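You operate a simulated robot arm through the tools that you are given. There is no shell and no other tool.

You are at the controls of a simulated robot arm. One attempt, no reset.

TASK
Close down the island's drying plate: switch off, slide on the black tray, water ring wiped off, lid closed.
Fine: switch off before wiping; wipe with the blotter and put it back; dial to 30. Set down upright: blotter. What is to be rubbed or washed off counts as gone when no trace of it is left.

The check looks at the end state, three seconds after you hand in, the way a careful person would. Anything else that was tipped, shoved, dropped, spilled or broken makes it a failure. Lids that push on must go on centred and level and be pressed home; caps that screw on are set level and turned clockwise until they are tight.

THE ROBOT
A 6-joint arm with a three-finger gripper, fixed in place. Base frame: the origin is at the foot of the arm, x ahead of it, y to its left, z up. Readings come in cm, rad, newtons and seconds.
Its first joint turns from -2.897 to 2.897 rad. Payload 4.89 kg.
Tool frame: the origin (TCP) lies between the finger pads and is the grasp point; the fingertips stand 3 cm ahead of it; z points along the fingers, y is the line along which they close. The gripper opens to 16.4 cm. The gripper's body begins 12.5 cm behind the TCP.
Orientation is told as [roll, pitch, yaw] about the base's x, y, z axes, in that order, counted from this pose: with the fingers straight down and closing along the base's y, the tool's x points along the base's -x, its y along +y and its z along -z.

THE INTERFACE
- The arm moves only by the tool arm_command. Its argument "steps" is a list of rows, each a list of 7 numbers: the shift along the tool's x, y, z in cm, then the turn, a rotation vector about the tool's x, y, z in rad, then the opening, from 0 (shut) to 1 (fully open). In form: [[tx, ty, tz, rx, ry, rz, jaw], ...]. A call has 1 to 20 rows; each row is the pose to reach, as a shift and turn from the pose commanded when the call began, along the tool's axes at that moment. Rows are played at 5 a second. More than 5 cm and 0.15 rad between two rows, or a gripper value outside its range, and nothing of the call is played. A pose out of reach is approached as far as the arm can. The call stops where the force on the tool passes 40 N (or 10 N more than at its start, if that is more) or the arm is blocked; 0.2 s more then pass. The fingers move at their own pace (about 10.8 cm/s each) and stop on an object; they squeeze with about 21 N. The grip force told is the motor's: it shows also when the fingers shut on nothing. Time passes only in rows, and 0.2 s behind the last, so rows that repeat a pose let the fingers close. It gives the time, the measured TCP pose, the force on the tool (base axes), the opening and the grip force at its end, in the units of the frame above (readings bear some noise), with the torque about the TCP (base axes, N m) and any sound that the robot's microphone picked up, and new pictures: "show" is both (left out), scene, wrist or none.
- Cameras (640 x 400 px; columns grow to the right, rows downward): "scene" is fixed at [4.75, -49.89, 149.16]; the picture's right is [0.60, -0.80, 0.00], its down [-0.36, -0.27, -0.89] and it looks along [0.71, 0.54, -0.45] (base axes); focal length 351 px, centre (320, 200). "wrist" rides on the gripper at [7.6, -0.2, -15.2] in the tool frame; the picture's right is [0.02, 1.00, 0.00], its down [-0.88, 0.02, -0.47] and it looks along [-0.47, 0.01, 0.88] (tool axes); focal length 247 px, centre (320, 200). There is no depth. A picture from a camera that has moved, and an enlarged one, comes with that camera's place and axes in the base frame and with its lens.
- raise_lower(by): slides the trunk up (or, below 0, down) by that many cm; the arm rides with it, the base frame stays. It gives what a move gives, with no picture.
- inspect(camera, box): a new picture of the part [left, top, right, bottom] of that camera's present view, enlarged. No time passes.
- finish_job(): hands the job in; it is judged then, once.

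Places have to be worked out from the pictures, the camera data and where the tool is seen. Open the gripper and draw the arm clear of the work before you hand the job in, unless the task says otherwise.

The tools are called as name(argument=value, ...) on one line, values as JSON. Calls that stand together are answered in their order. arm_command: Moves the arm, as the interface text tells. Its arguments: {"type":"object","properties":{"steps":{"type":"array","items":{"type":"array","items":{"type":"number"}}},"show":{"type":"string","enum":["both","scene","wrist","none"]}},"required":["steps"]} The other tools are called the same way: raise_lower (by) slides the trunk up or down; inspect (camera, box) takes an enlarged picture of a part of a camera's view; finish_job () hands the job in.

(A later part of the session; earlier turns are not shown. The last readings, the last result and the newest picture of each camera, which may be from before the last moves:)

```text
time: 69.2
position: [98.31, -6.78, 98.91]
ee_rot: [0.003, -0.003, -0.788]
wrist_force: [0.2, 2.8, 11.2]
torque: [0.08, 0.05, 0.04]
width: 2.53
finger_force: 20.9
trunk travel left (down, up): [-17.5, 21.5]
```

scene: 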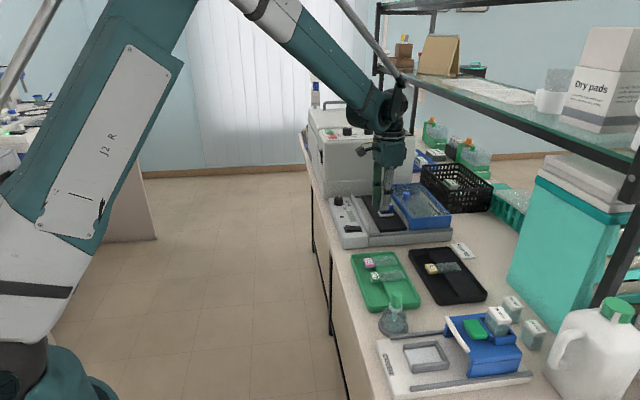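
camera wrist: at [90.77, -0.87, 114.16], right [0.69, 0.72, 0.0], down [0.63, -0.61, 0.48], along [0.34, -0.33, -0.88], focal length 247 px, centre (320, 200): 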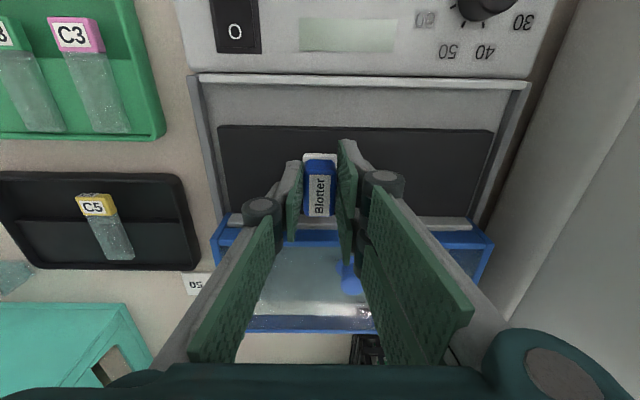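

I lift the blotter and step aside toward -u to view the plate unobstructed.

arm_command(steps=[[0, 0, -2, 0, 0, 0, 0.05], [0, 0, -5.9, 0, 0, 0, 0.05], [0, -4.5, -5.9, 0, 0, 0, 0.05], [0, -9, -5.9, 0, 0, 0, 0.05], [0, -12, -5.9, 0, 0, 0, 0.05], [0, -12, -5.9, 0, 0, 0, 0.05]])

inspect(camera="scene", box=[340, 180, 420, 240])

inspect(camera="wrist", box=[360, 60, 600, 220])

inspect(camera="wrist", box=[240, 120, 400, 240])

```text
time: 70.6
position: [89.75, -15.31, 104.66]
ee_rot: [0.002, -0.003, -0.786]
wrist_force: [-0.8, 0.0, -0.9]
torque: [0.03, -0.07, 0.04]
width: 2.56
finger_force: 21.0
trunk travel left (down, up): [-17.5, 21.5]
camera wrist: at [84.3, -10.0, 119.89], right [0.69, 0.72, 0.0], down [0.63, -0.61, 0.47], along [0.34, -0.33, -0.88], focal length 247 px, centre (320, 200)
```

scene: 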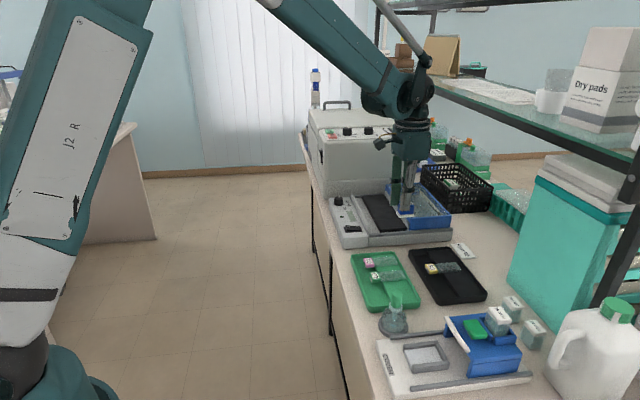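
wrist: 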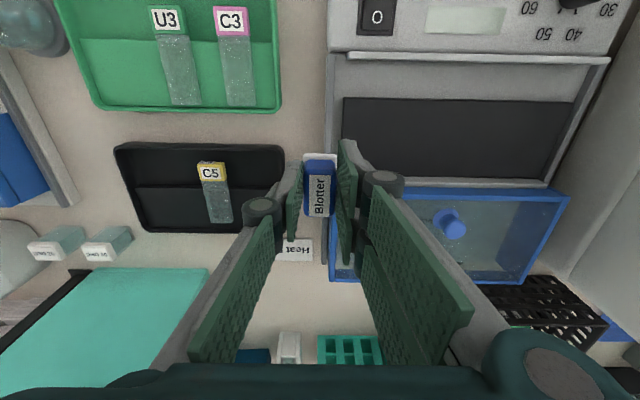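

```text
6.67 times, centred on (380, 210) of scene
camera zoom: at [4.75, -49.89, 149.16], right [0.6, -0.8, 0.0], down [-0.36, -0.27, -0.89], along [0.71, 0.54, -0.45], focal length 2342 px, centre (-80, 133)
```

zoom: 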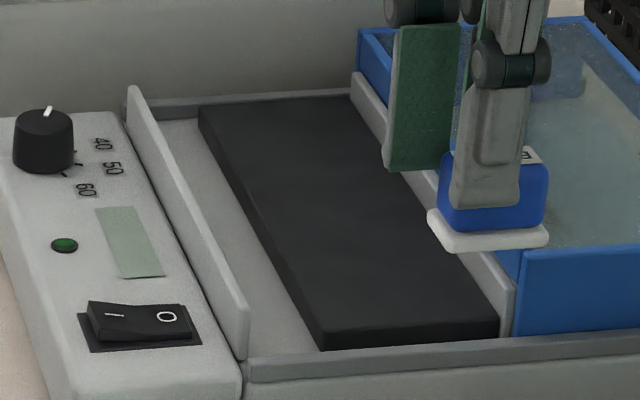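

```text
2.50 times, centred on (480, 140) of wrist
camera zoom: at [84.3, -10.0, 119.89], right [0.69, 0.72, 0.0], down [0.63, -0.61, 0.47], along [0.34, -0.33, -0.88], focal length 617 px, centre (-80, 350)
```

zoom: 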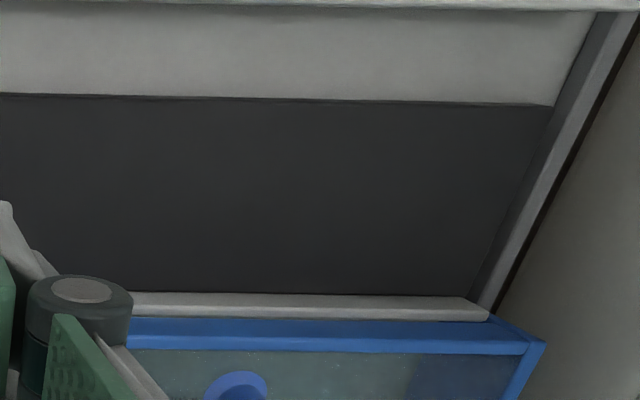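

```text
3.33 times, centred on (320, 180) of wrist
camera zoom: at [84.3, -10.0, 119.89], right [0.69, 0.72, 0.0], down [0.63, -0.61, 0.47], along [0.34, -0.33, -0.88], focal length 823 px, centre (320, 267)
```

zoom: 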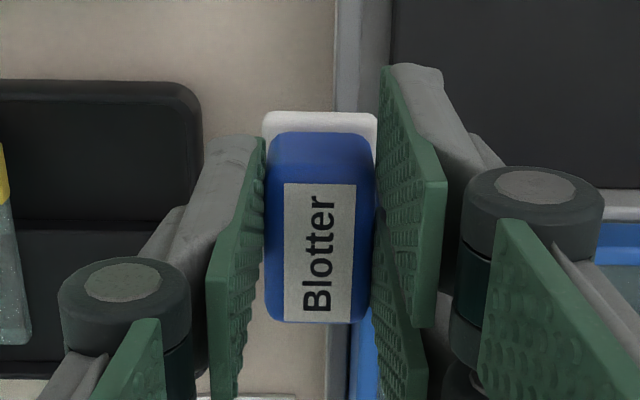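

The plate is clean, no trace of ring or haze. I carry the blotter back to where it stood and lower to just above the table.

arm_command(steps=[[-0.1, -4.3, 0, 0, 0, 0, 0.05], [-0.2, -8.6, 0, 0, 0, 0, 0.05], [-0.3, -12.9, 0, 0, 0, 0, 0.05], [-0.4, -17.2, 0, 0, 0, 0, 0.05], [-0.5, -21.5, 0, 0, 0, 0, 0.05], [-0.6, -25.8, 0, 0, 0, 0, 0.05], [-0.74, -30.06, 0, 0, 0, 0, 0.05], [-0.74, -30.06, 4, 0, 0, 0, 0.05], [-0.74, -30.06, 7.5, 0, 0, 0, 0.05], [-0.74, -30.06, 9.5, 0, 0, 0, 0.05], [-0.74, -30.06, 9.9, 0, 0, 0, 0.05], [-0.74, -30.06, 9.9, 0, 0, 0, 0.05]])

inspect(camera="scene", box=[410, 280, 490, 340])

inspect(camera="wrist", box=[240, 140, 400, 260])

```text
time: 73.2
position: [69.01, -36.76, 94.79]
ee_rot: [0.001, -0.001, -0.786]
wrist_force: [-0.1, -0.1, -1.0]
torque: [-0.03, 0.03, -0.01]
width: 2.55
finger_force: 20.7
trunk travel left (down, up): [-17.5, 21.5]
camera wrist: at [63.55, -31.65, 110.0], right [0.69, 0.72, 0.0], down [0.63, -0.61, 0.47], along [0.34, -0.33, -0.88], focal length 247 px, centre (320, 200)
```

scene: 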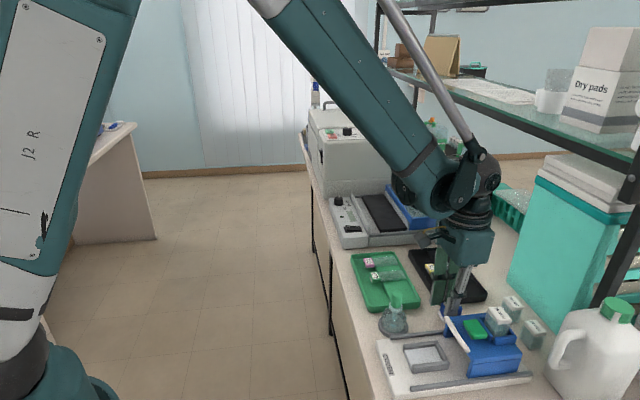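
wrist: 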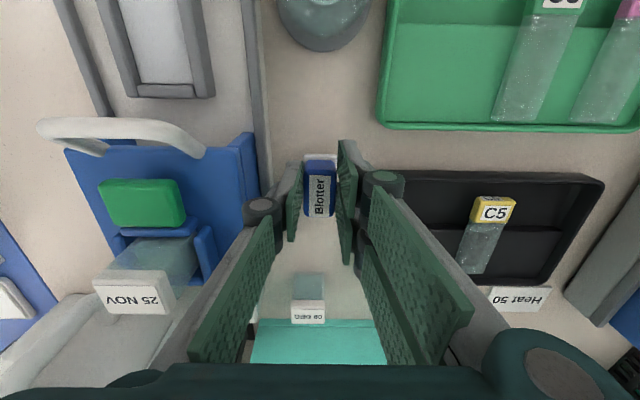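

```text
6.67 times, centred on (450, 310) of scene
camera zoom: at [4.75, -49.89, 149.16], right [0.6, -0.8, 0.0], down [-0.36, -0.27, -0.89], along [0.71, 0.54, -0.45], focal length 2342 px, centre (-547, -533)
```

zoom: 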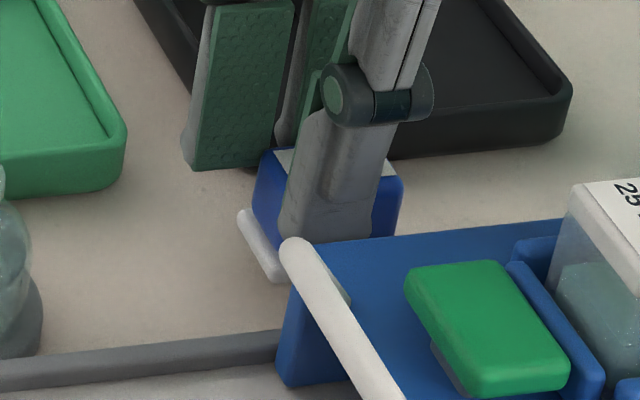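

```text
3.33 times, centred on (320, 200) of wrist
camera zoom: at [63.55, -31.65, 110.0], right [0.69, 0.72, 0.0], down [0.63, -0.61, 0.47], along [0.34, -0.33, -0.88], focal length 823 px, centre (320, 200)
```

zoom: 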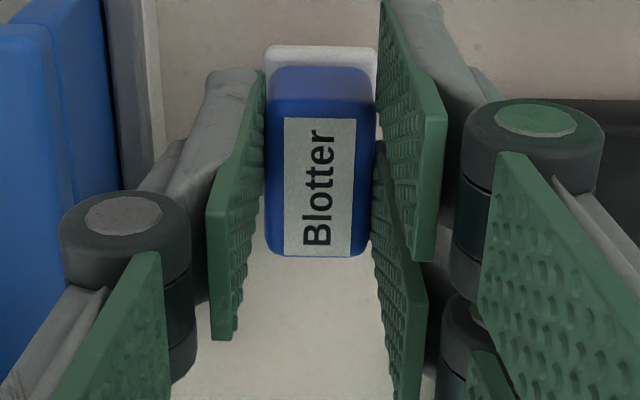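

The blotter slipped up in the grip by ~0.2 cm, so contact should come near z≈93.6. I lower gently.

arm_command(steps=[[0, 0, 0.4, 0, 0, 0, 0.05], [0, 0, 0.7, 0, 0, 0, 0.05], [0, 0, 0.9, 0, 0, 0, 0.05], [0, 0, 1.0, 0, 0, 0, 0.05]], show="none")

```text
time: 74.2
position: [69.1, -36.84, 93.89]
ee_rot: [0.001, -0.002, -0.788]
wrist_force: [0.4, -0.1, 0.2]
torque: [0.04, 0.01, -0.01]
width: 2.51
finger_force: 21.0
trunk travel left (down, up): [-17.5, 21.5]
```

arm_command(steps=[[0, 0, 0.1, 0, 0, 0, 0.05], [0, 0, 0.2, 0, 0, 0, 0.05]], show="none")

```text
time: 74.8
position: [69.05, -36.84, 93.61]
ee_rot: [0.002, -0.002, -0.788]
wrist_force: [0.6, -0.1, -0.4]
torque: [0.0, -0.03, 0.02]
width: 2.55
finger_force: 20.7
trunk travel left (down, up): [-17.5, 21.5]
```

Still no contact at z≈93.6; I continue by 0.1 cm steps.

arm_command(steps=[[0, 0, 0.08, 0, 0, 0, 0.05], [0, 0, 0.16, 0, 0, 0, 0.05]], show="scene")

inspect(camera="scene", box=[410, 280, 490, 340])

```text
time: 75.4
position: [69.05, -36.94, 93.57]
ee_rot: [0.003, -0.002, -0.786]
wrist_force: [1.0, -0.3, 9.6]
torque: [-0.07, -0.14, 0.03]
width: 2.51
finger_force: 20.9
trunk travel left (down, up): [-17.5, 21.5]
```

scene: 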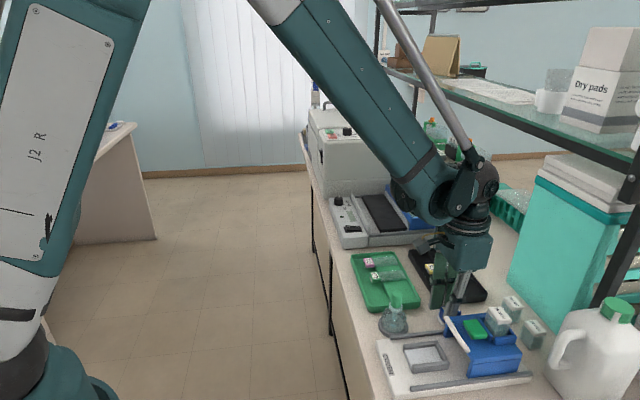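

```text
6.67 times, centred on (450, 310) of scene
camera zoom: at [4.75, -49.89, 149.16], right [0.6, -0.8, 0.0], down [-0.36, -0.27, -0.89], along [0.71, 0.54, -0.45], focal length 2342 px, centre (-547, -533)
```

zoom: 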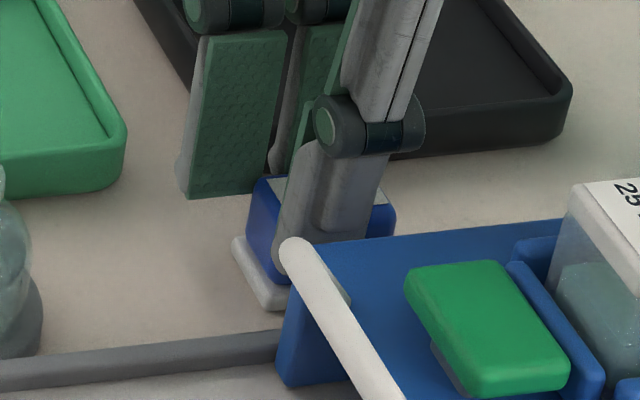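

The blotter stands on the table again (9.6 N). I release it and rise.

arm_command(steps=[[0, 0, -0.04, 0, 0, 0, 0.05], [0, 0, -0.04, 0, 0, 0, 0.15], [0, 0, -0.04, 0, 0, 0, 0.28], [0, 0, -0.04, 0, 0, 0, 0.28], [0, 0, -2, 0, 0, 0, 0.28], [0, 0, -6, 0, 0, 0, 0.28], [0, 0, -10.5, 0, 0, 0, 0.4], [0, 0, -14.5, 0, 0, 0, 0.6], [0, 0, -14.5, 0, 0, 0, 0.6]])

inspect(camera="scene", box=[390, 270, 510, 350])

inspect(camera="wrist", box=[220, 80, 420, 220])

```text
time: 77.4
position: [68.96, -36.94, 108.13]
ee_rot: [0.001, -0.002, -0.787]
wrist_force: [-0.7, -0.3, -0.9]
torque: [-0.04, -0.06, 0.0]
width: 9.87
finger_force: 0.2
trunk travel left (down, up): [-17.5, 21.5]
camera wrist: at [63.52, -31.73, 123.3], right [0.69, 0.72, 0.0], down [0.63, -0.61, 0.47], along [0.34, -0.33, -0.88], focal length 247 px, centre (320, 200)
```

scene: 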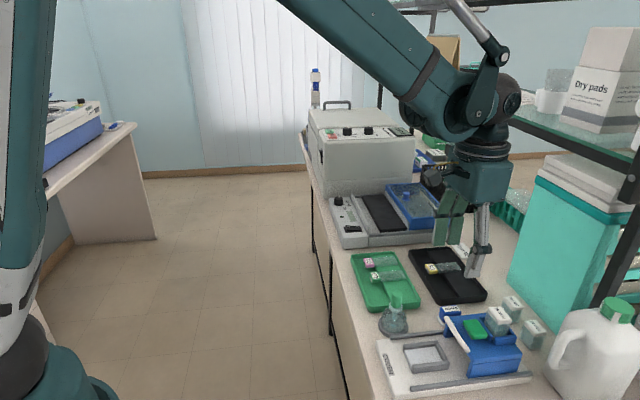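
wrist: 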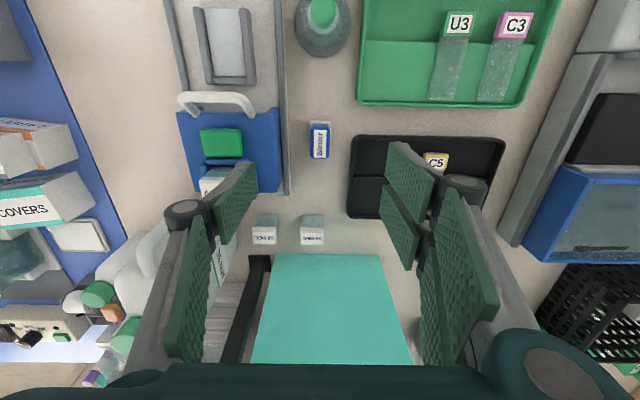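

```text
5.00 times, centred on (450, 310) of scene
camera zoom: at [4.75, -49.89, 149.16], right [0.6, -0.8, 0.0], down [-0.36, -0.27, -0.89], along [0.71, 0.54, -0.45], focal length 1756 px, centre (-330, -350)
```

zoom: 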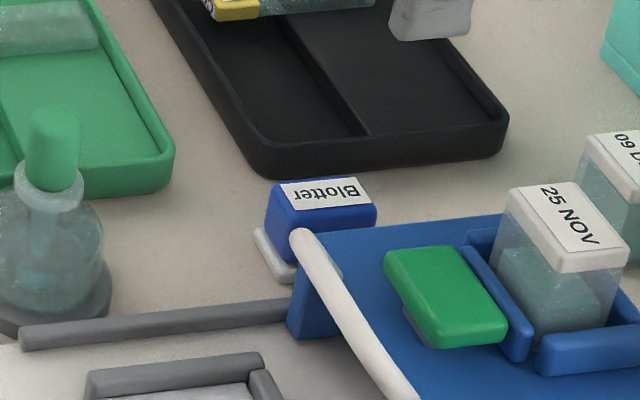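

```text
2.86 times, centred on (320, 150) of wrist
camera zoom: at [63.52, -31.73, 123.3], right [0.69, 0.72, 0.0], down [0.63, -0.61, 0.47], along [0.34, -0.33, -0.88], focal length 706 px, centre (320, 343)
```

zoom: 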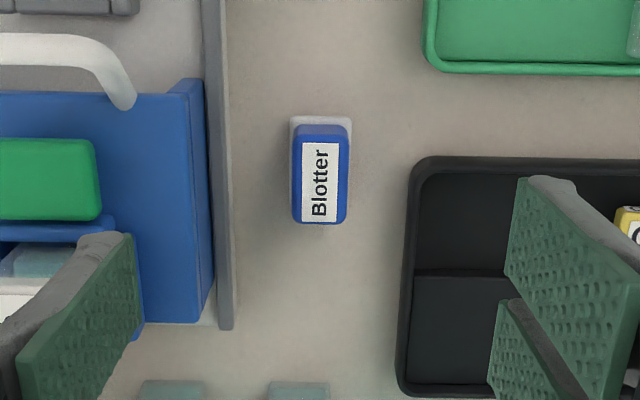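

Blotter stands upright where it was. Now the lid: I rotate to yaw +45° and then tilt the tool forward so the wrist camera gets a low side view of the lid, divider and rails.

arm_command(steps=[[-0.26, 1.86, 0, 0, 0, -0.131, 0.8], [-0.5, 3.7, 0, 0, 0, -0.262, 1], [-0.8, 5.6, 0, 0, 0, -0.393, 1], [-1.0, 7.4, 0, 0, 0, -0.524, 1], [-1.3, 9.3, 0, 0, 0, -0.655, 1], [-1.55, 11.2, 0, 0, 0, -0.786, 1], [-1.8, 13, 0, 0, 0, -0.917, 1], [-2.1, 14.9, 0, 0, 0, -1.048, 1], [-2.3, 16.8, 0, 0, 0, -1.179, 1], [-2.6, 18.6, 0, 0, 0, -1.31, 1], [-2.85, 20.5, 0, 0, 0, -1.441, 1], [-3.1, 22.35, 0, 0, 0, -1.572, 1], [-3.1, 22.35, 0, 0, 0, -1.572, 1]], show="scene")

arm_command(steps=[[0, 0, 1.2, 0, -0.14, 0, 1], [0, 0, 2.4, 0, -0.28, 0, 1], [0, 0, 3.6, 0, -0.42, 0, 1], [0, 0, 4.8, 0, -0.56, 0, 1], [0, 0, 6, 0, -0.7, 0, 1], [0, 0, 6, 0, -0.7, 0, 1]])

inspect(camera="wrist", box=[160, 60, 480, 260])

```text
time: 80.2
position: [87.14, -23.23, 108.01]
ee_rot: [-0.002, 0.0, 0.786]
wrist_force: [0.9, 0.1, 0.6]
torque: [-0.02, 0.05, -0.03]
width: 16.4
finger_force: 0.0
trunk travel left (down, up): [-17.5, 21.5]
```

scene: 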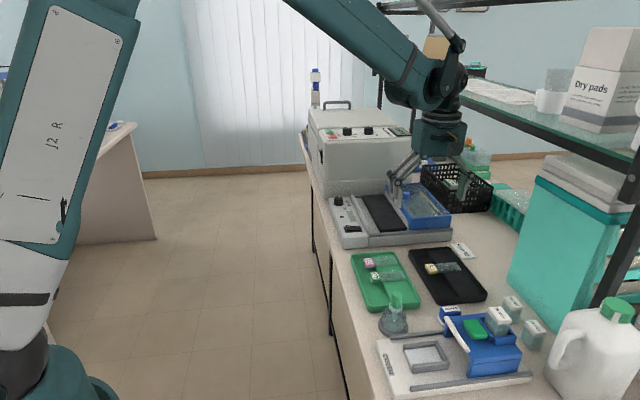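

```text
time: 81.6
position: [87.13, -23.36, 102.0]
ee_rot: [-0.003, -0.703, 0.786]
wrist_force: [0.0, -0.7, 0.1]
torque: [0.03, 0.04, 0.01]
width: 16.4
finger_force: 0.1
trunk travel left (down, up): [-17.5, 21.5]
camera wrist: at [76.08, -34.59, 108.71], right [-0.72, 0.7, -0.02], down [0.24, 0.27, 0.93], along [0.65, 0.66, -0.37], focal length 247 px, centre (320, 200)
```

scene: 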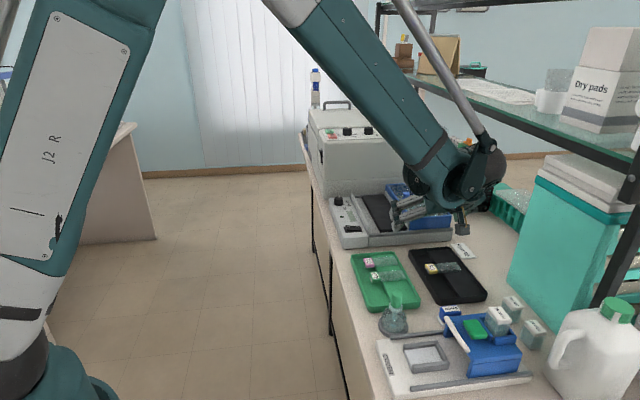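
wrist: 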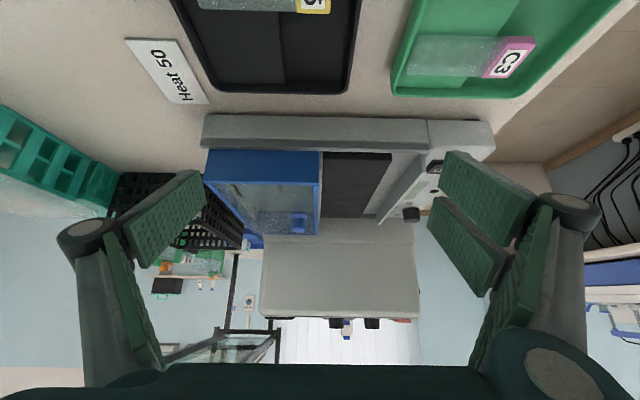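

```text
2.00 times, centred on (320, 160) of wrist
camera zoom: at [76.08, -34.59, 108.71], right [-0.72, 0.7, -0.02], down [0.24, 0.27, 0.93], along [0.65, 0.66, -0.37], focal length 494 px, centre (320, 280)
```

zoom: 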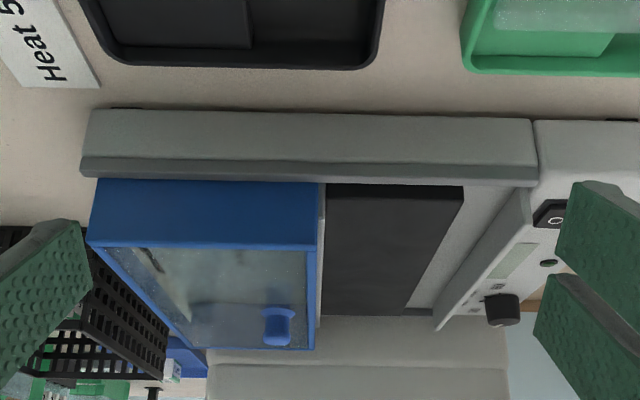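

A useful (upside-down) side view. I zoom into the lid's front edge, divider and front bar.

inspect(camera="wrist", box=[190, 110, 350, 210])

inspect(camera="wrist", box=[280, 110, 450, 240])

inspect(camera="wrist", box=[290, 130, 350, 170])

inspect(camera="wrist", box=[280, 200, 360, 250])

```text
4.00 times, centred on (270, 160) of wrist
camera zoom: at [76.08, -34.59, 108.71], right [-0.72, 0.7, -0.02], down [0.24, 0.27, 0.93], along [0.65, 0.66, -0.37], focal length 988 px, centre (520, 360)
```

zoom: 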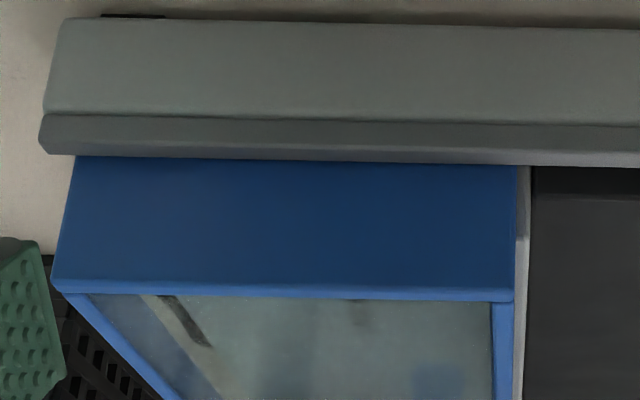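

```text
3.08 times, centred on (365, 175) of wrist
camera zoom: at [76.08, -34.59, 108.71], right [-0.72, 0.7, -0.02], down [0.24, 0.27, 0.93], along [0.65, 0.66, -0.37], focal length 760 px, centre (182, 277)
```

zoom: 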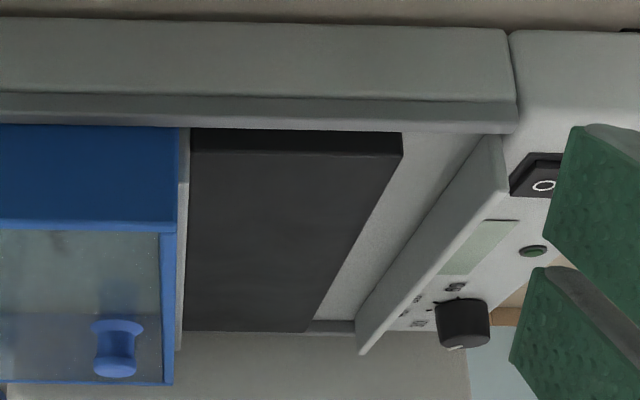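

```text
10.00 times, centred on (320, 150) of wrist
camera zoom: at [76.08, -34.59, 108.71], right [-0.72, 0.7, -0.02], down [0.24, 0.27, 0.93], along [0.65, 0.66, -0.37], focal length 2470 px, centre (320, 700)
```

zoom: 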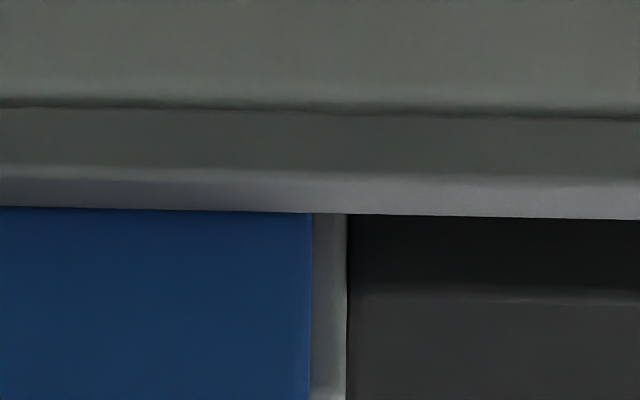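

```text
8.00 times, centred on (320, 225) of wrist
camera zoom: at [76.08, -34.59, 108.71], right [-0.72, 0.7, -0.02], down [0.24, 0.27, 0.93], along [0.65, 0.66, -0.37], focal length 1976 px, centre (320, 0)
```

zoom: 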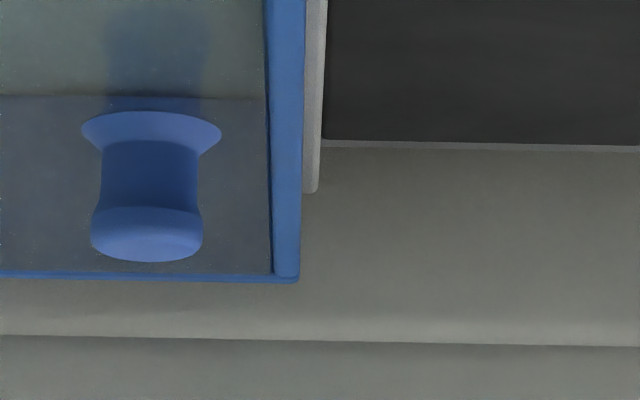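

The divider is a thin wall (top z≈94.8) and the lid box (12.85 cm wide) matches the spacing of the two walls, so the lid must be lifted over by its knob and set down 12.75 cm toward the console. I first bring the tool upright again.

arm_command(steps=[[-0.77, 0, -0.92, 0, 0.14, 0, 1], [-1.54, 0, -1.84, 0, 0.28, 0, 1], [-2.32, 0, -2.75, 0, 0.42, 0, 0.7], [-3.09, 0, -3.67, 0, 0.56, 0, 0.5], [-3.86, 0, -4.59, 0, 0.7, 0, 0.4], [-3.86, 0, -4.59, 0, 0.7, 0, 0.4]], show="none")

```text
time: 83.0
position: [87.04, -23.35, 108.19]
ee_rot: [-0.002, 0.0, 0.784]
wrist_force: [0.0, 0.7, -0.8]
torque: [-0.02, 0.02, -0.03]
width: 6.56
finger_force: 0.0
trunk travel left (down, up): [-17.5, 21.5]
```

Upright again. Now I rotate to yaw -45° and move above the lid's knob.

arm_command(steps=[[-1.8, -0.26, 0, 0, 0, 0.131, 0.4], [-3.6, -0.52, 0, 0, 0, 0.262, 0.4], [-5.4, -0.78, 0, 0, 0, 0.393, 0.4], [-7.2, -1.05, 0, 0, 0, 0.524, 0.4], [-9.0, -1.3, 0, 0, 0, 0.655, 0.4], [-10.8, -1.57, 0, 0, 0, 0.786, 0.4], [-12.6, -1.83, 0, 0, 0, 0.917, 0.4], [-14.4, -2.1, 0, 0, 0, 1.048, 0.4], [-16.2, -2.35, 0, 0, 0, 1.179, 0.4], [-18.0, -2.6, 0, 0, 0, 1.31, 0.4], [-19.8, -2.87, 0, 0, 0, 1.441, 0.4], [-21.7, -3.14, 0, 0, 0, 1.571, 0.4], [-21.7, -3.14, 2, 0, 0, 1.571, 0.4], [-21.7, -3.14, 2, 0, 0, 1.571, 0.4]])

inspect(camera="wrist", box=[220, 80, 420, 240])

inspect(camera="scene", box=[370, 160, 470, 240])

```text
time: 86.0
position: [104.68, -10.18, 106.17]
ee_rot: [0.002, -0.003, -0.787]
wrist_force: [-0.1, 0.0, -0.2]
torque: [-0.01, 0.04, -0.02]
width: 6.57
finger_force: 0.0
trunk travel left (down, up): [-17.5, 21.5]
camera wrist: at [99.09, -4.97, 121.29], right [0.69, 0.72, 0.0], down [0.63, -0.61, 0.47], along [0.34, -0.33, -0.88], focal length 247 px, centre (320, 200)
```

scene: 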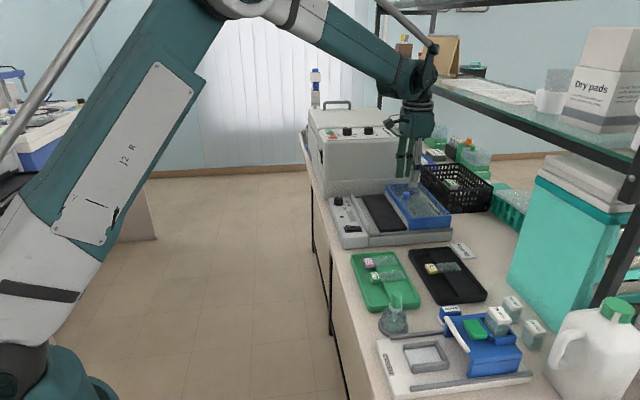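
wrist: 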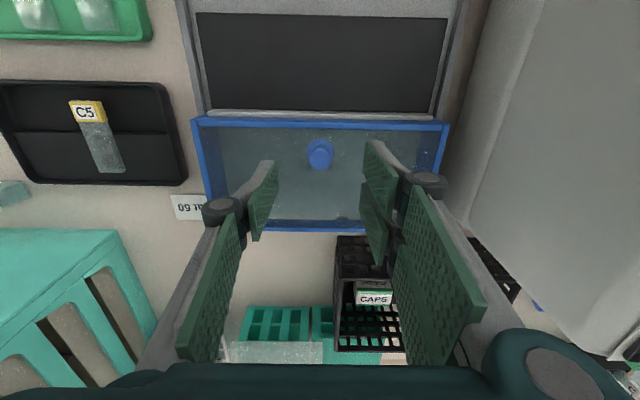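

```text
2.50 times, centred on (320, 160) of wrist
camera zoom: at [99.09, -4.97, 121.29], right [0.69, 0.72, 0.0], down [0.63, -0.61, 0.47], along [0.34, -0.33, -0.88], focal length 617 px, centre (320, 300)
```

zoom: 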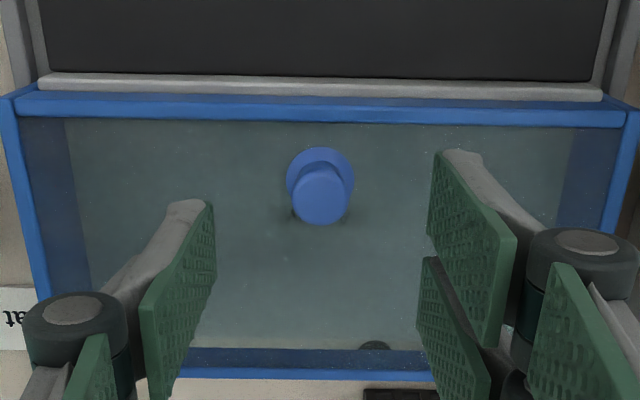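

```text
5.00 times, centred on (420, 200) of scene
camera zoom: at [4.75, -49.89, 149.16], right [0.6, -0.8, 0.0], down [-0.36, -0.27, -0.89], along [0.71, 0.54, -0.45], focal length 1756 px, centre (-180, 200)
```

zoom: 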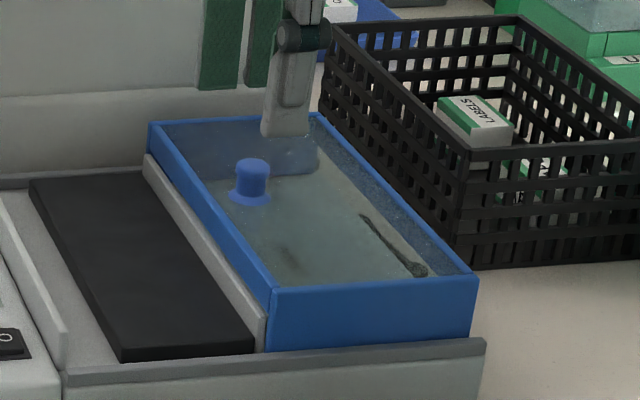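

The knob sits 0.25 cm to -v and 0.1 cm to -u of the tool axis. I correct and lower so the tips come beside it just above the glass.

arm_command(steps=[[0.25, -0.1, 1.5, 0, 0, 0, 0.3], [0.25, -0.1, 3, 0, 0, 0, 0.3], [0.25, -0.1, 4.5, 0, 0, 0, 0.3], [0.25, -0.1, 5.2, 0, 0, 0, 0.3], [0.25, -0.1, 5.2, 0, 0, 0, 0.3]])

inspect(camera="wrist", box=[240, 120, 400, 240])

inspect(camera="scene", box=[380, 170, 460, 230])

```text
time: 87.2
position: [104.42, -10.02, 100.87]
ee_rot: [0.002, -0.002, -0.787]
wrist_force: [-0.2, -1.2, 0.1]
torque: [0.0, 0.01, 0.0]
width: 4.9
finger_force: 0.1
trunk travel left (down, up): [-17.5, 21.5]
camera wrist: at [98.85, -4.86, 116.07], right [0.69, 0.72, 0.0], down [0.63, -0.61, 0.47], along [0.34, -0.33, -0.88], focal length 247 px, centre (320, 200)
```

scene: 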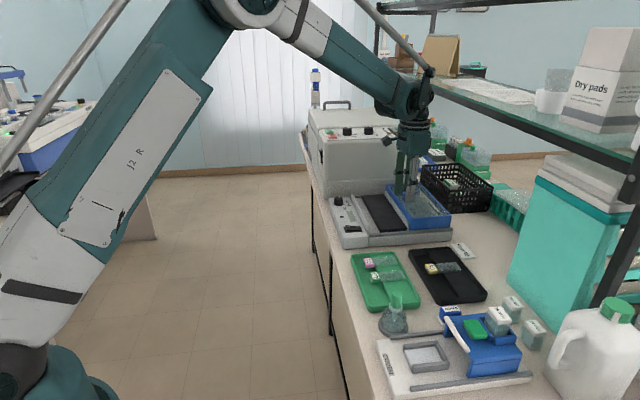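
wrist: 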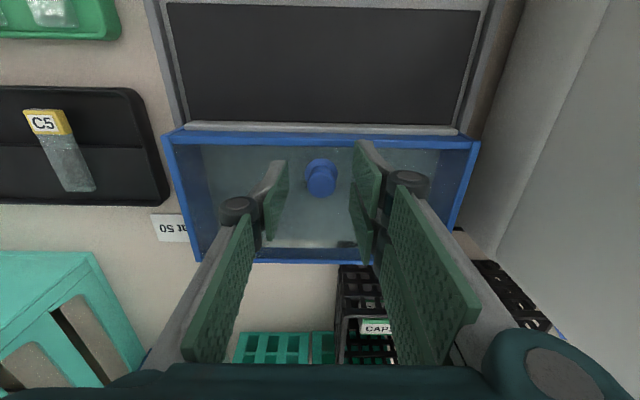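

```text
3.33 times, centred on (320, 180) of wrist
camera zoom: at [98.85, -4.86, 116.07], right [0.69, 0.72, 0.0], down [0.63, -0.61, 0.47], along [0.34, -0.33, -0.88], focal length 823 px, centre (320, 267)
```

zoom: 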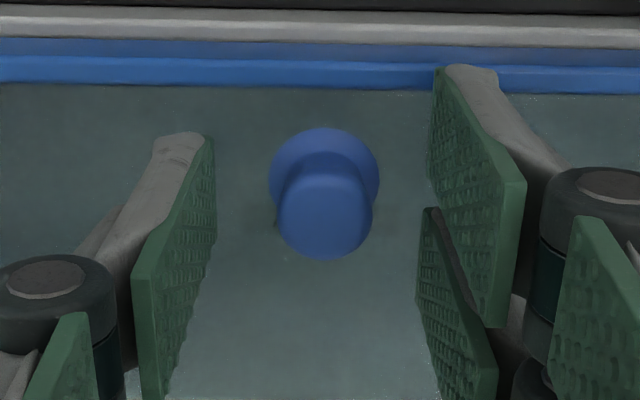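

```text
6.67 times, centred on (420, 200) of scene
camera zoom: at [4.75, -49.89, 149.16], right [0.6, -0.8, 0.0], down [-0.36, -0.27, -0.89], along [0.71, 0.54, -0.45], focal length 2342 px, centre (-347, 200)
```

zoom: 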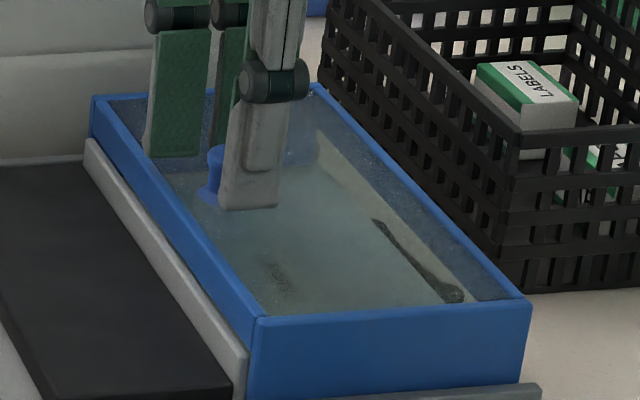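

Well centred. I lower 0.7 cm more to bring the tips just above the glass and close on the knob.

arm_command(steps=[[-0.15, 0, 0.3, 0, 0, 0, 0.3], [-0.15, 0, 0.6, 0, 0, 0, 0.3], [-0.15, 0, 0.75, 0, 0, 0, 0.3]], show="none")

```text
time: 88.0
position: [104.62, -10.22, 100.19]
ee_rot: [0.002, -0.003, -0.787]
wrist_force: [0.1, -0.3, 0.2]
torque: [-0.01, -0.03, 0.0]
width: 4.91
finger_force: 0.2
trunk travel left (down, up): [-17.5, 21.5]
```

arm_command(steps=[[0, 0, 0.1, 0, 0, 0, 0.3], [0, 0, 0.2, 0, 0, 0, 0.3]], show="none")

```text
time: 88.6
position: [104.57, -10.22, 100.13]
ee_rot: [0.001, -0.001, -0.788]
wrist_force: [-0.1, 0.2, 5.4]
torque: [0.17, -0.05, 0.0]
width: 4.91
finger_force: 0.0
trunk travel left (down, up): [-17.5, 21.5]
```

The tips just touch the lid's rim (5 N, tip z≈97.05). I ease off a hair and close on the knob.

arm_command(steps=[[0, 0, -0.06, 0, 0, 0, 0.3], [0, 0, -0.06, 0, 0, 0, 0.15], [0, 0, -0.06, 0, 0, 0, 0.03], [0, 0, -0.06, 0, 0, 0, 0.03], [0, 0, -0.06, 0, 0, 0, 0.03]])

inspect(camera="wrist", box=[240, 120, 400, 240])

inspect(camera="scene", box=[380, 170, 460, 230])

```text
time: 89.8
position: [104.56, -10.08, 100.05]
ee_rot: [0.004, -0.001, -0.788]
wrist_force: [12.7, 11.1, 19.9]
torque: [0.28, 0.26, 0.01]
width: 1.85
finger_force: 45.5
trunk travel left (down, up): [-17.5, 21.5]
camera wrist: at [98.93, -4.86, 115.27], right [0.69, 0.72, 0.0], down [0.63, -0.61, 0.48], along [0.34, -0.33, -0.88], focal length 247 px, centre (320, 200)
```

scene: 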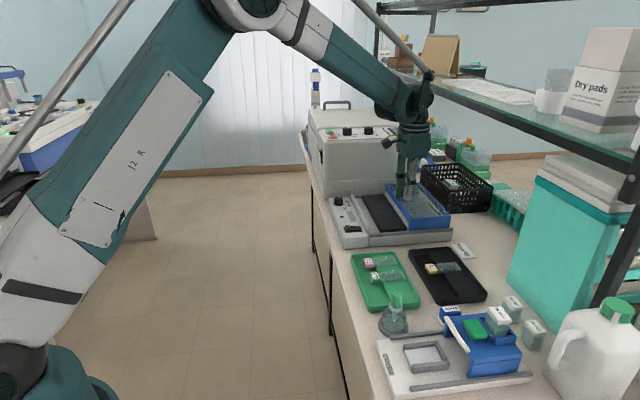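
wrist: 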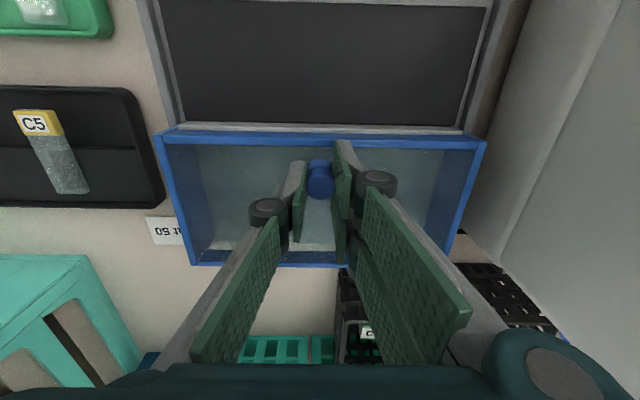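

```text
3.33 times, centred on (320, 180) of wrist
camera zoom: at [98.93, -4.86, 115.27], right [0.69, 0.72, 0.0], down [0.63, -0.61, 0.48], along [0.34, -0.33, -0.88], focal length 823 px, centre (320, 267)
```

zoom: 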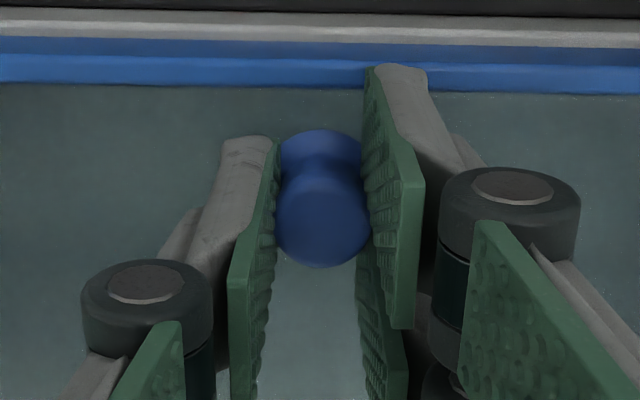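

```text
6.67 times, centred on (420, 200) of scene
camera zoom: at [4.75, -49.89, 149.16], right [0.6, -0.8, 0.0], down [-0.36, -0.27, -0.89], along [0.71, 0.54, -0.45], focal length 2342 px, centre (-347, 200)
```

zoom: 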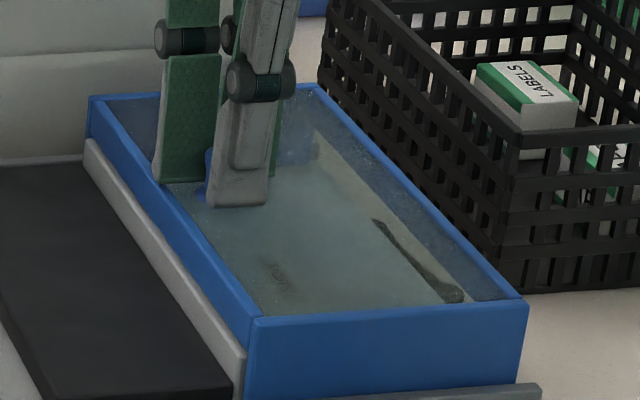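

Gripped at 1.85 cm, with some side load (+u) and the tips pressing the knob's flare. I relax by shifting 0.15 cm to +u and 0.1 cm up, then check forces.

arm_command(steps=[[0, 0.08, -0.05, 0, 0, 0, 0.03], [0, 0.15, -0.1, 0, 0, 0, 0.03], [0, 0.15, -0.15, 0, 0, 0, 0.03]], show="none")

```text
time: 90.6
position: [104.56, -10.14, 100.13]
ee_rot: [0.002, -0.002, -0.787]
wrist_force: [-1.0, -0.1, -2.1]
torque: [-0.73, -0.26, 0.06]
width: 1.87
finger_force: 44.9
trunk travel left (down, up): [-17.5, 21.5]
```

Forces are small now. I lift by half a centimetre to see whether the lid comes freely.

arm_command(steps=[[0, 0, -0.2, 0, 0, 0, 0.03], [0, 0, -0.4, 0, 0, 0, 0.03], [0, 0, -0.6, 0, 0, 0, 0.03]])

inspect(camera="scene", box=[370, 170, 470, 250])

inspect(camera="wrist", box=[140, 100, 500, 280])

```text
time: 91.4
position: [104.6, -10.19, 100.79]
ee_rot: [0.002, -0.001, -0.787]
wrist_force: [-20.2, -5.9, -33.2]
torque: [-0.18, 0.44, 0.0]
width: 1.92
finger_force: 44.7
trunk travel left (down, up): [-17.5, 21.5]
camera wrist: at [99.11, -4.98, 115.86], right [0.69, 0.72, 0.0], down [0.63, -0.61, 0.47], along [0.34, -0.33, -0.88], focal length 247 px, centre (320, 200)
```

scene: 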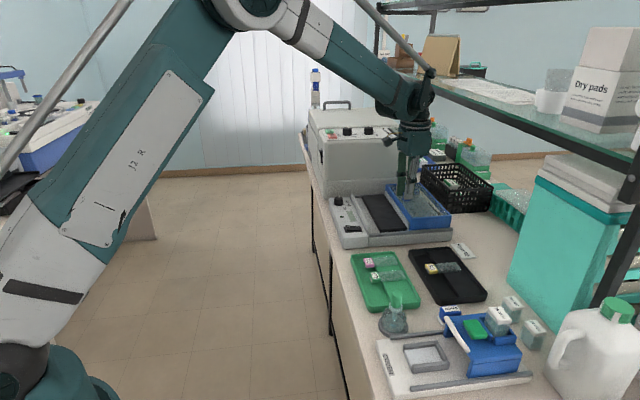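
wrist: 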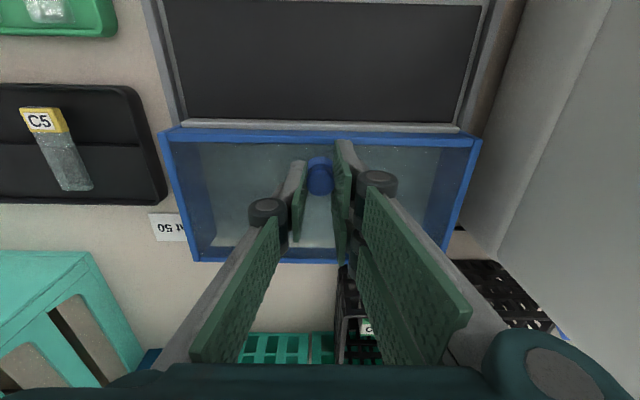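

```text
5.00 times, centred on (420, 210) of scene
camera zoom: at [4.75, -49.89, 149.16], right [0.6, -0.8, 0.0], down [-0.36, -0.27, -0.89], along [0.71, 0.54, -0.45], focal length 1756 px, centre (-180, 150)
```

zoom: 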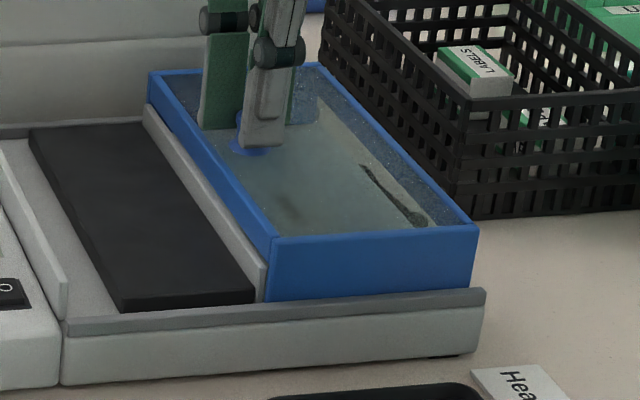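

```text
1.78 times, centred on (320, 190) of wrist
camera zoom: at [99.11, -4.98, 115.86], right [0.69, 0.72, 0.0], down [0.63, -0.61, 0.47], along [0.34, -0.33, -0.88], focal length 439 px, centre (320, 218)
```

zoom: 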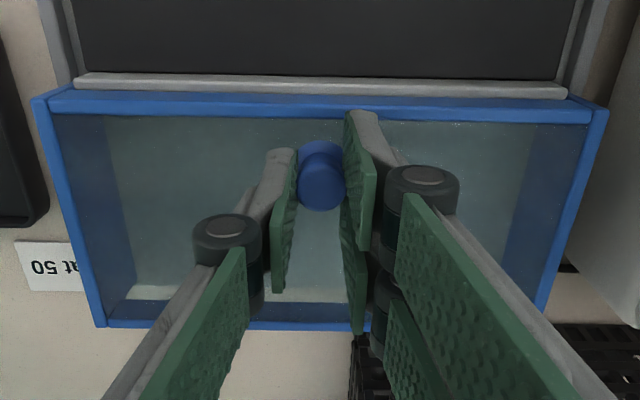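

The lid does not lift (33 N pull, no movement): it is captive, so it must slide on its rails — that fits the knob near its leading edge. I go back down to remove the load, then try pulling it along -v toward the console.

arm_command(steps=[[0, 0, 0.3, 0, 0, 0, 0.03], [0, 0, 0.6, 0, 0, 0, 0.03], [0, 0, 0.6, 0, 0, 0, 0.03]], show="none")

```text
time: 92.2
position: [104.52, -10.06, 100.26]
ee_rot: [0.003, -0.003, -0.788]
wrist_force: [-3.5, -5.0, 28.4]
torque: [-0.28, 0.23, -0.02]
width: 1.88
finger_force: 45.2
trunk travel left (down, up): [-17.5, 21.5]
```

The knob slipped slightly in the grip; I raise 0.12 cm to unload before pulling sideways.

arm_command(steps=[[0, 0, -0.1, 0, 0, 0, 0.03], [0, 0, -0.17, 0, 0, 0, 0.03]], show="none")

```text
time: 92.8
position: [104.52, -10.03, 100.43]
ee_rot: [0.002, -0.004, -0.787]
wrist_force: [-8.3, -6.7, 10.3]
torque: [-0.58, -0.27, 0.03]
width: 1.87
finger_force: 45.2
trunk travel left (down, up): [-17.5, 21.5]
```

arm_command(steps=[[0, 0, -0.05, 0, 0, 0, 0.03], [0.25, 0, -0.05, 0, 0, 0, 0.03], [0.5, 0, -0.05, 0, 0, 0, 0.03], [0.8, 0, -0.05, 0, 0, 0, 0.03]])

inspect(camera="wrist", box=[140, 100, 500, 280])

inspect(camera="scene", box=[370, 170, 470, 250])

```text
time: 93.8
position: [103.97, -9.57, 100.22]
ee_rot: [0.002, -0.002, -0.787]
wrist_force: [-10.8, -11.6, -6.6]
torque: [-0.65, -0.11, 0.04]
width: 1.86
finger_force: 45.0
trunk travel left (down, up): [-17.5, 21.5]
camera wrist: at [98.47, -4.37, 115.53], right [0.69, 0.72, 0.0], down [0.63, -0.61, 0.47], along [0.34, -0.33, -0.88], focal length 247 px, centre (320, 200)
```

scene: 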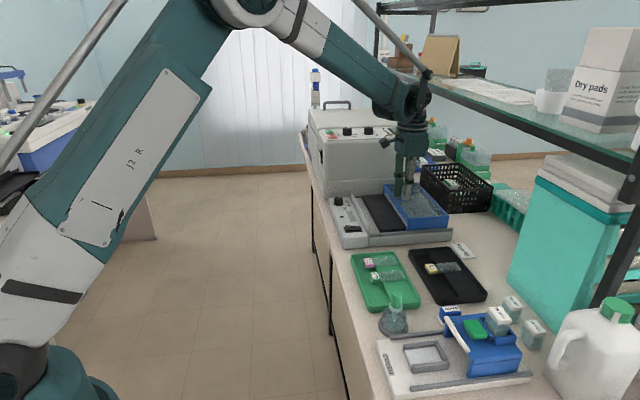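
wrist: 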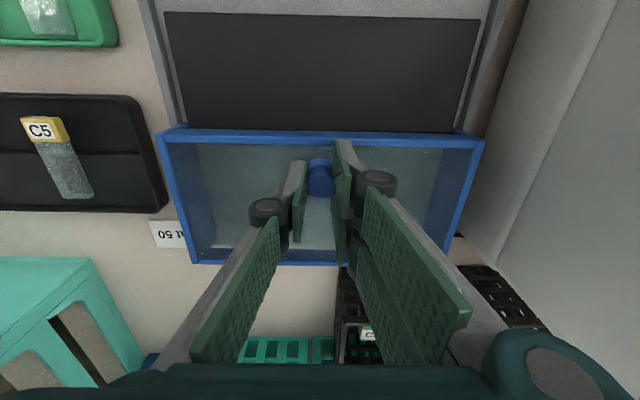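

```text
1.78 times, centred on (320, 190) of wrist
camera zoom: at [98.47, -4.37, 115.53], right [0.69, 0.72, 0.0], down [0.63, -0.61, 0.47], along [0.34, -0.33, -0.88], focal length 439 px, centre (320, 218)
```

zoom: 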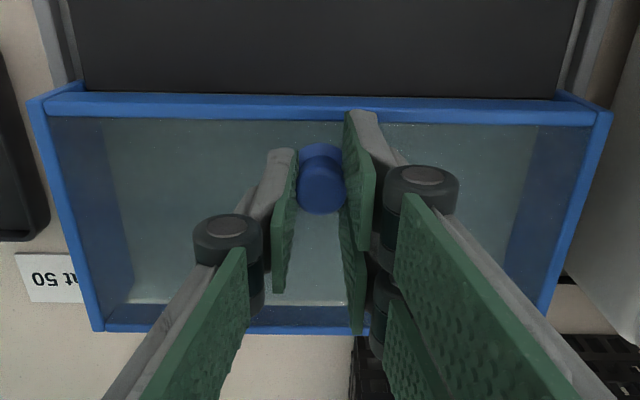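

```text
5.00 times, centred on (420, 210) of scene
camera zoom: at [4.75, -49.89, 149.16], right [0.6, -0.8, 0.0], down [-0.36, -0.27, -0.89], along [0.71, 0.54, -0.45], focal length 1756 px, centre (-180, 150)
```

zoom: 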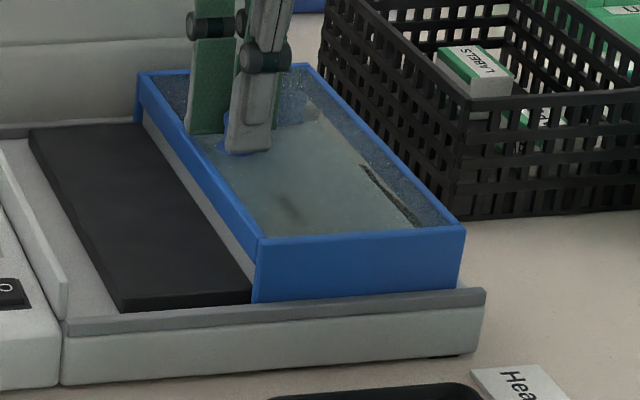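

The lid slides freely along -v (moved ~0.8 cm, riding over the divider). I ease the side load and continue pulling it over the plate.

arm_command(steps=[[0, -0.1, -0.02, 0, 0, 0, 0.03], [0.8, -0.12, -0.02, 0, 0, 0, 0.03], [1.8, -0.12, -0.02, 0, 0, 0, 0.03], [2.8, -0.12, -0.02, 0, 0, 0, 0.03], [3.8, -0.12, -0.02, 0, 0, 0, 0.03], [4.8, -0.12, -0.02, 0, 0, 0, 0.03], [5.8, -0.12, -0.02, 0, 0, 0, 0.03], [6.8, -0.12, -0.02, 0, 0, 0, 0.03], [7.8, -0.12, -0.02, 0, 0, 0, 0.03]])

inspect(camera="wrist", box=[140, 80, 500, 280])

inspect(camera="scene", box=[340, 170, 460, 250])

```text
time: 95.8
position: [98.46, -4.02, 100.31]
ee_rot: [0.001, -0.002, -0.787]
wrist_force: [8.0, 8.2, -5.7]
torque: [0.06, -0.02, 0.05]
width: 1.86
finger_force: 45.0
trunk travel left (down, up): [-17.5, 21.5]
camera wrist: at [92.92, 1.16, 115.53], right [0.69, 0.72, 0.0], down [0.63, -0.61, 0.47], along [0.34, -0.33, -0.88], focal length 247 px, centre (320, 200)
```

scene: 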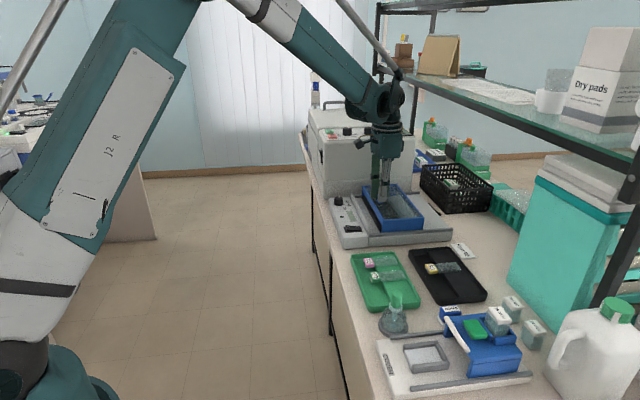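
wrist: 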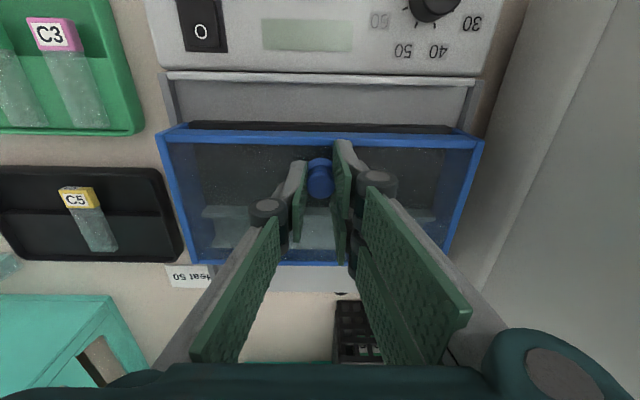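

```text
1.78 times, centred on (320, 180) of wrist
camera zoom: at [92.92, 1.16, 115.53], right [0.69, 0.72, 0.0], down [0.63, -0.61, 0.47], along [0.34, -0.33, -0.88], focal length 439 px, centre (320, 236)
```

zoom: 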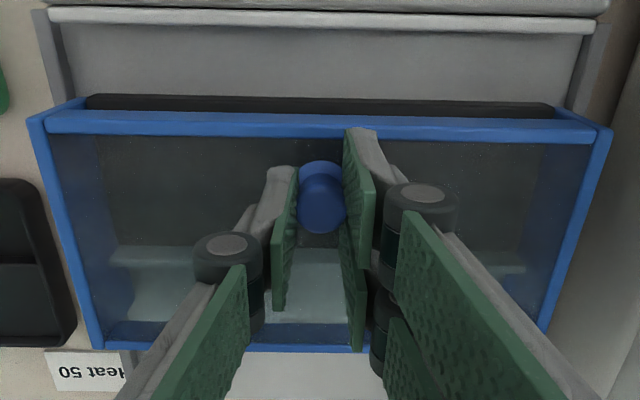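

```text
5.00 times, centred on (400, 210) of scene
camera zoom: at [4.75, -49.89, 149.16], right [0.6, -0.8, 0.0], down [-0.36, -0.27, -0.89], along [0.71, 0.54, -0.45], focal length 1756 px, centre (-80, 150)
```

zoom: 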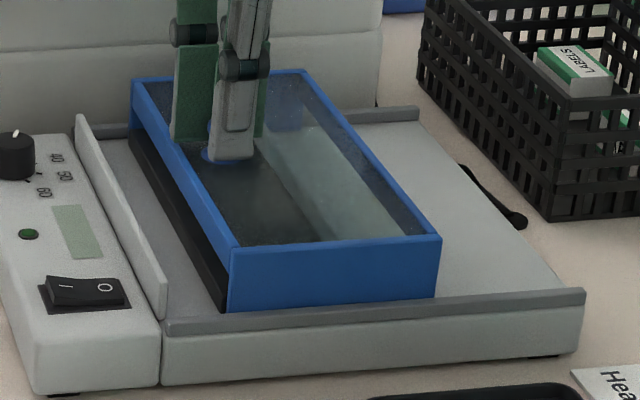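

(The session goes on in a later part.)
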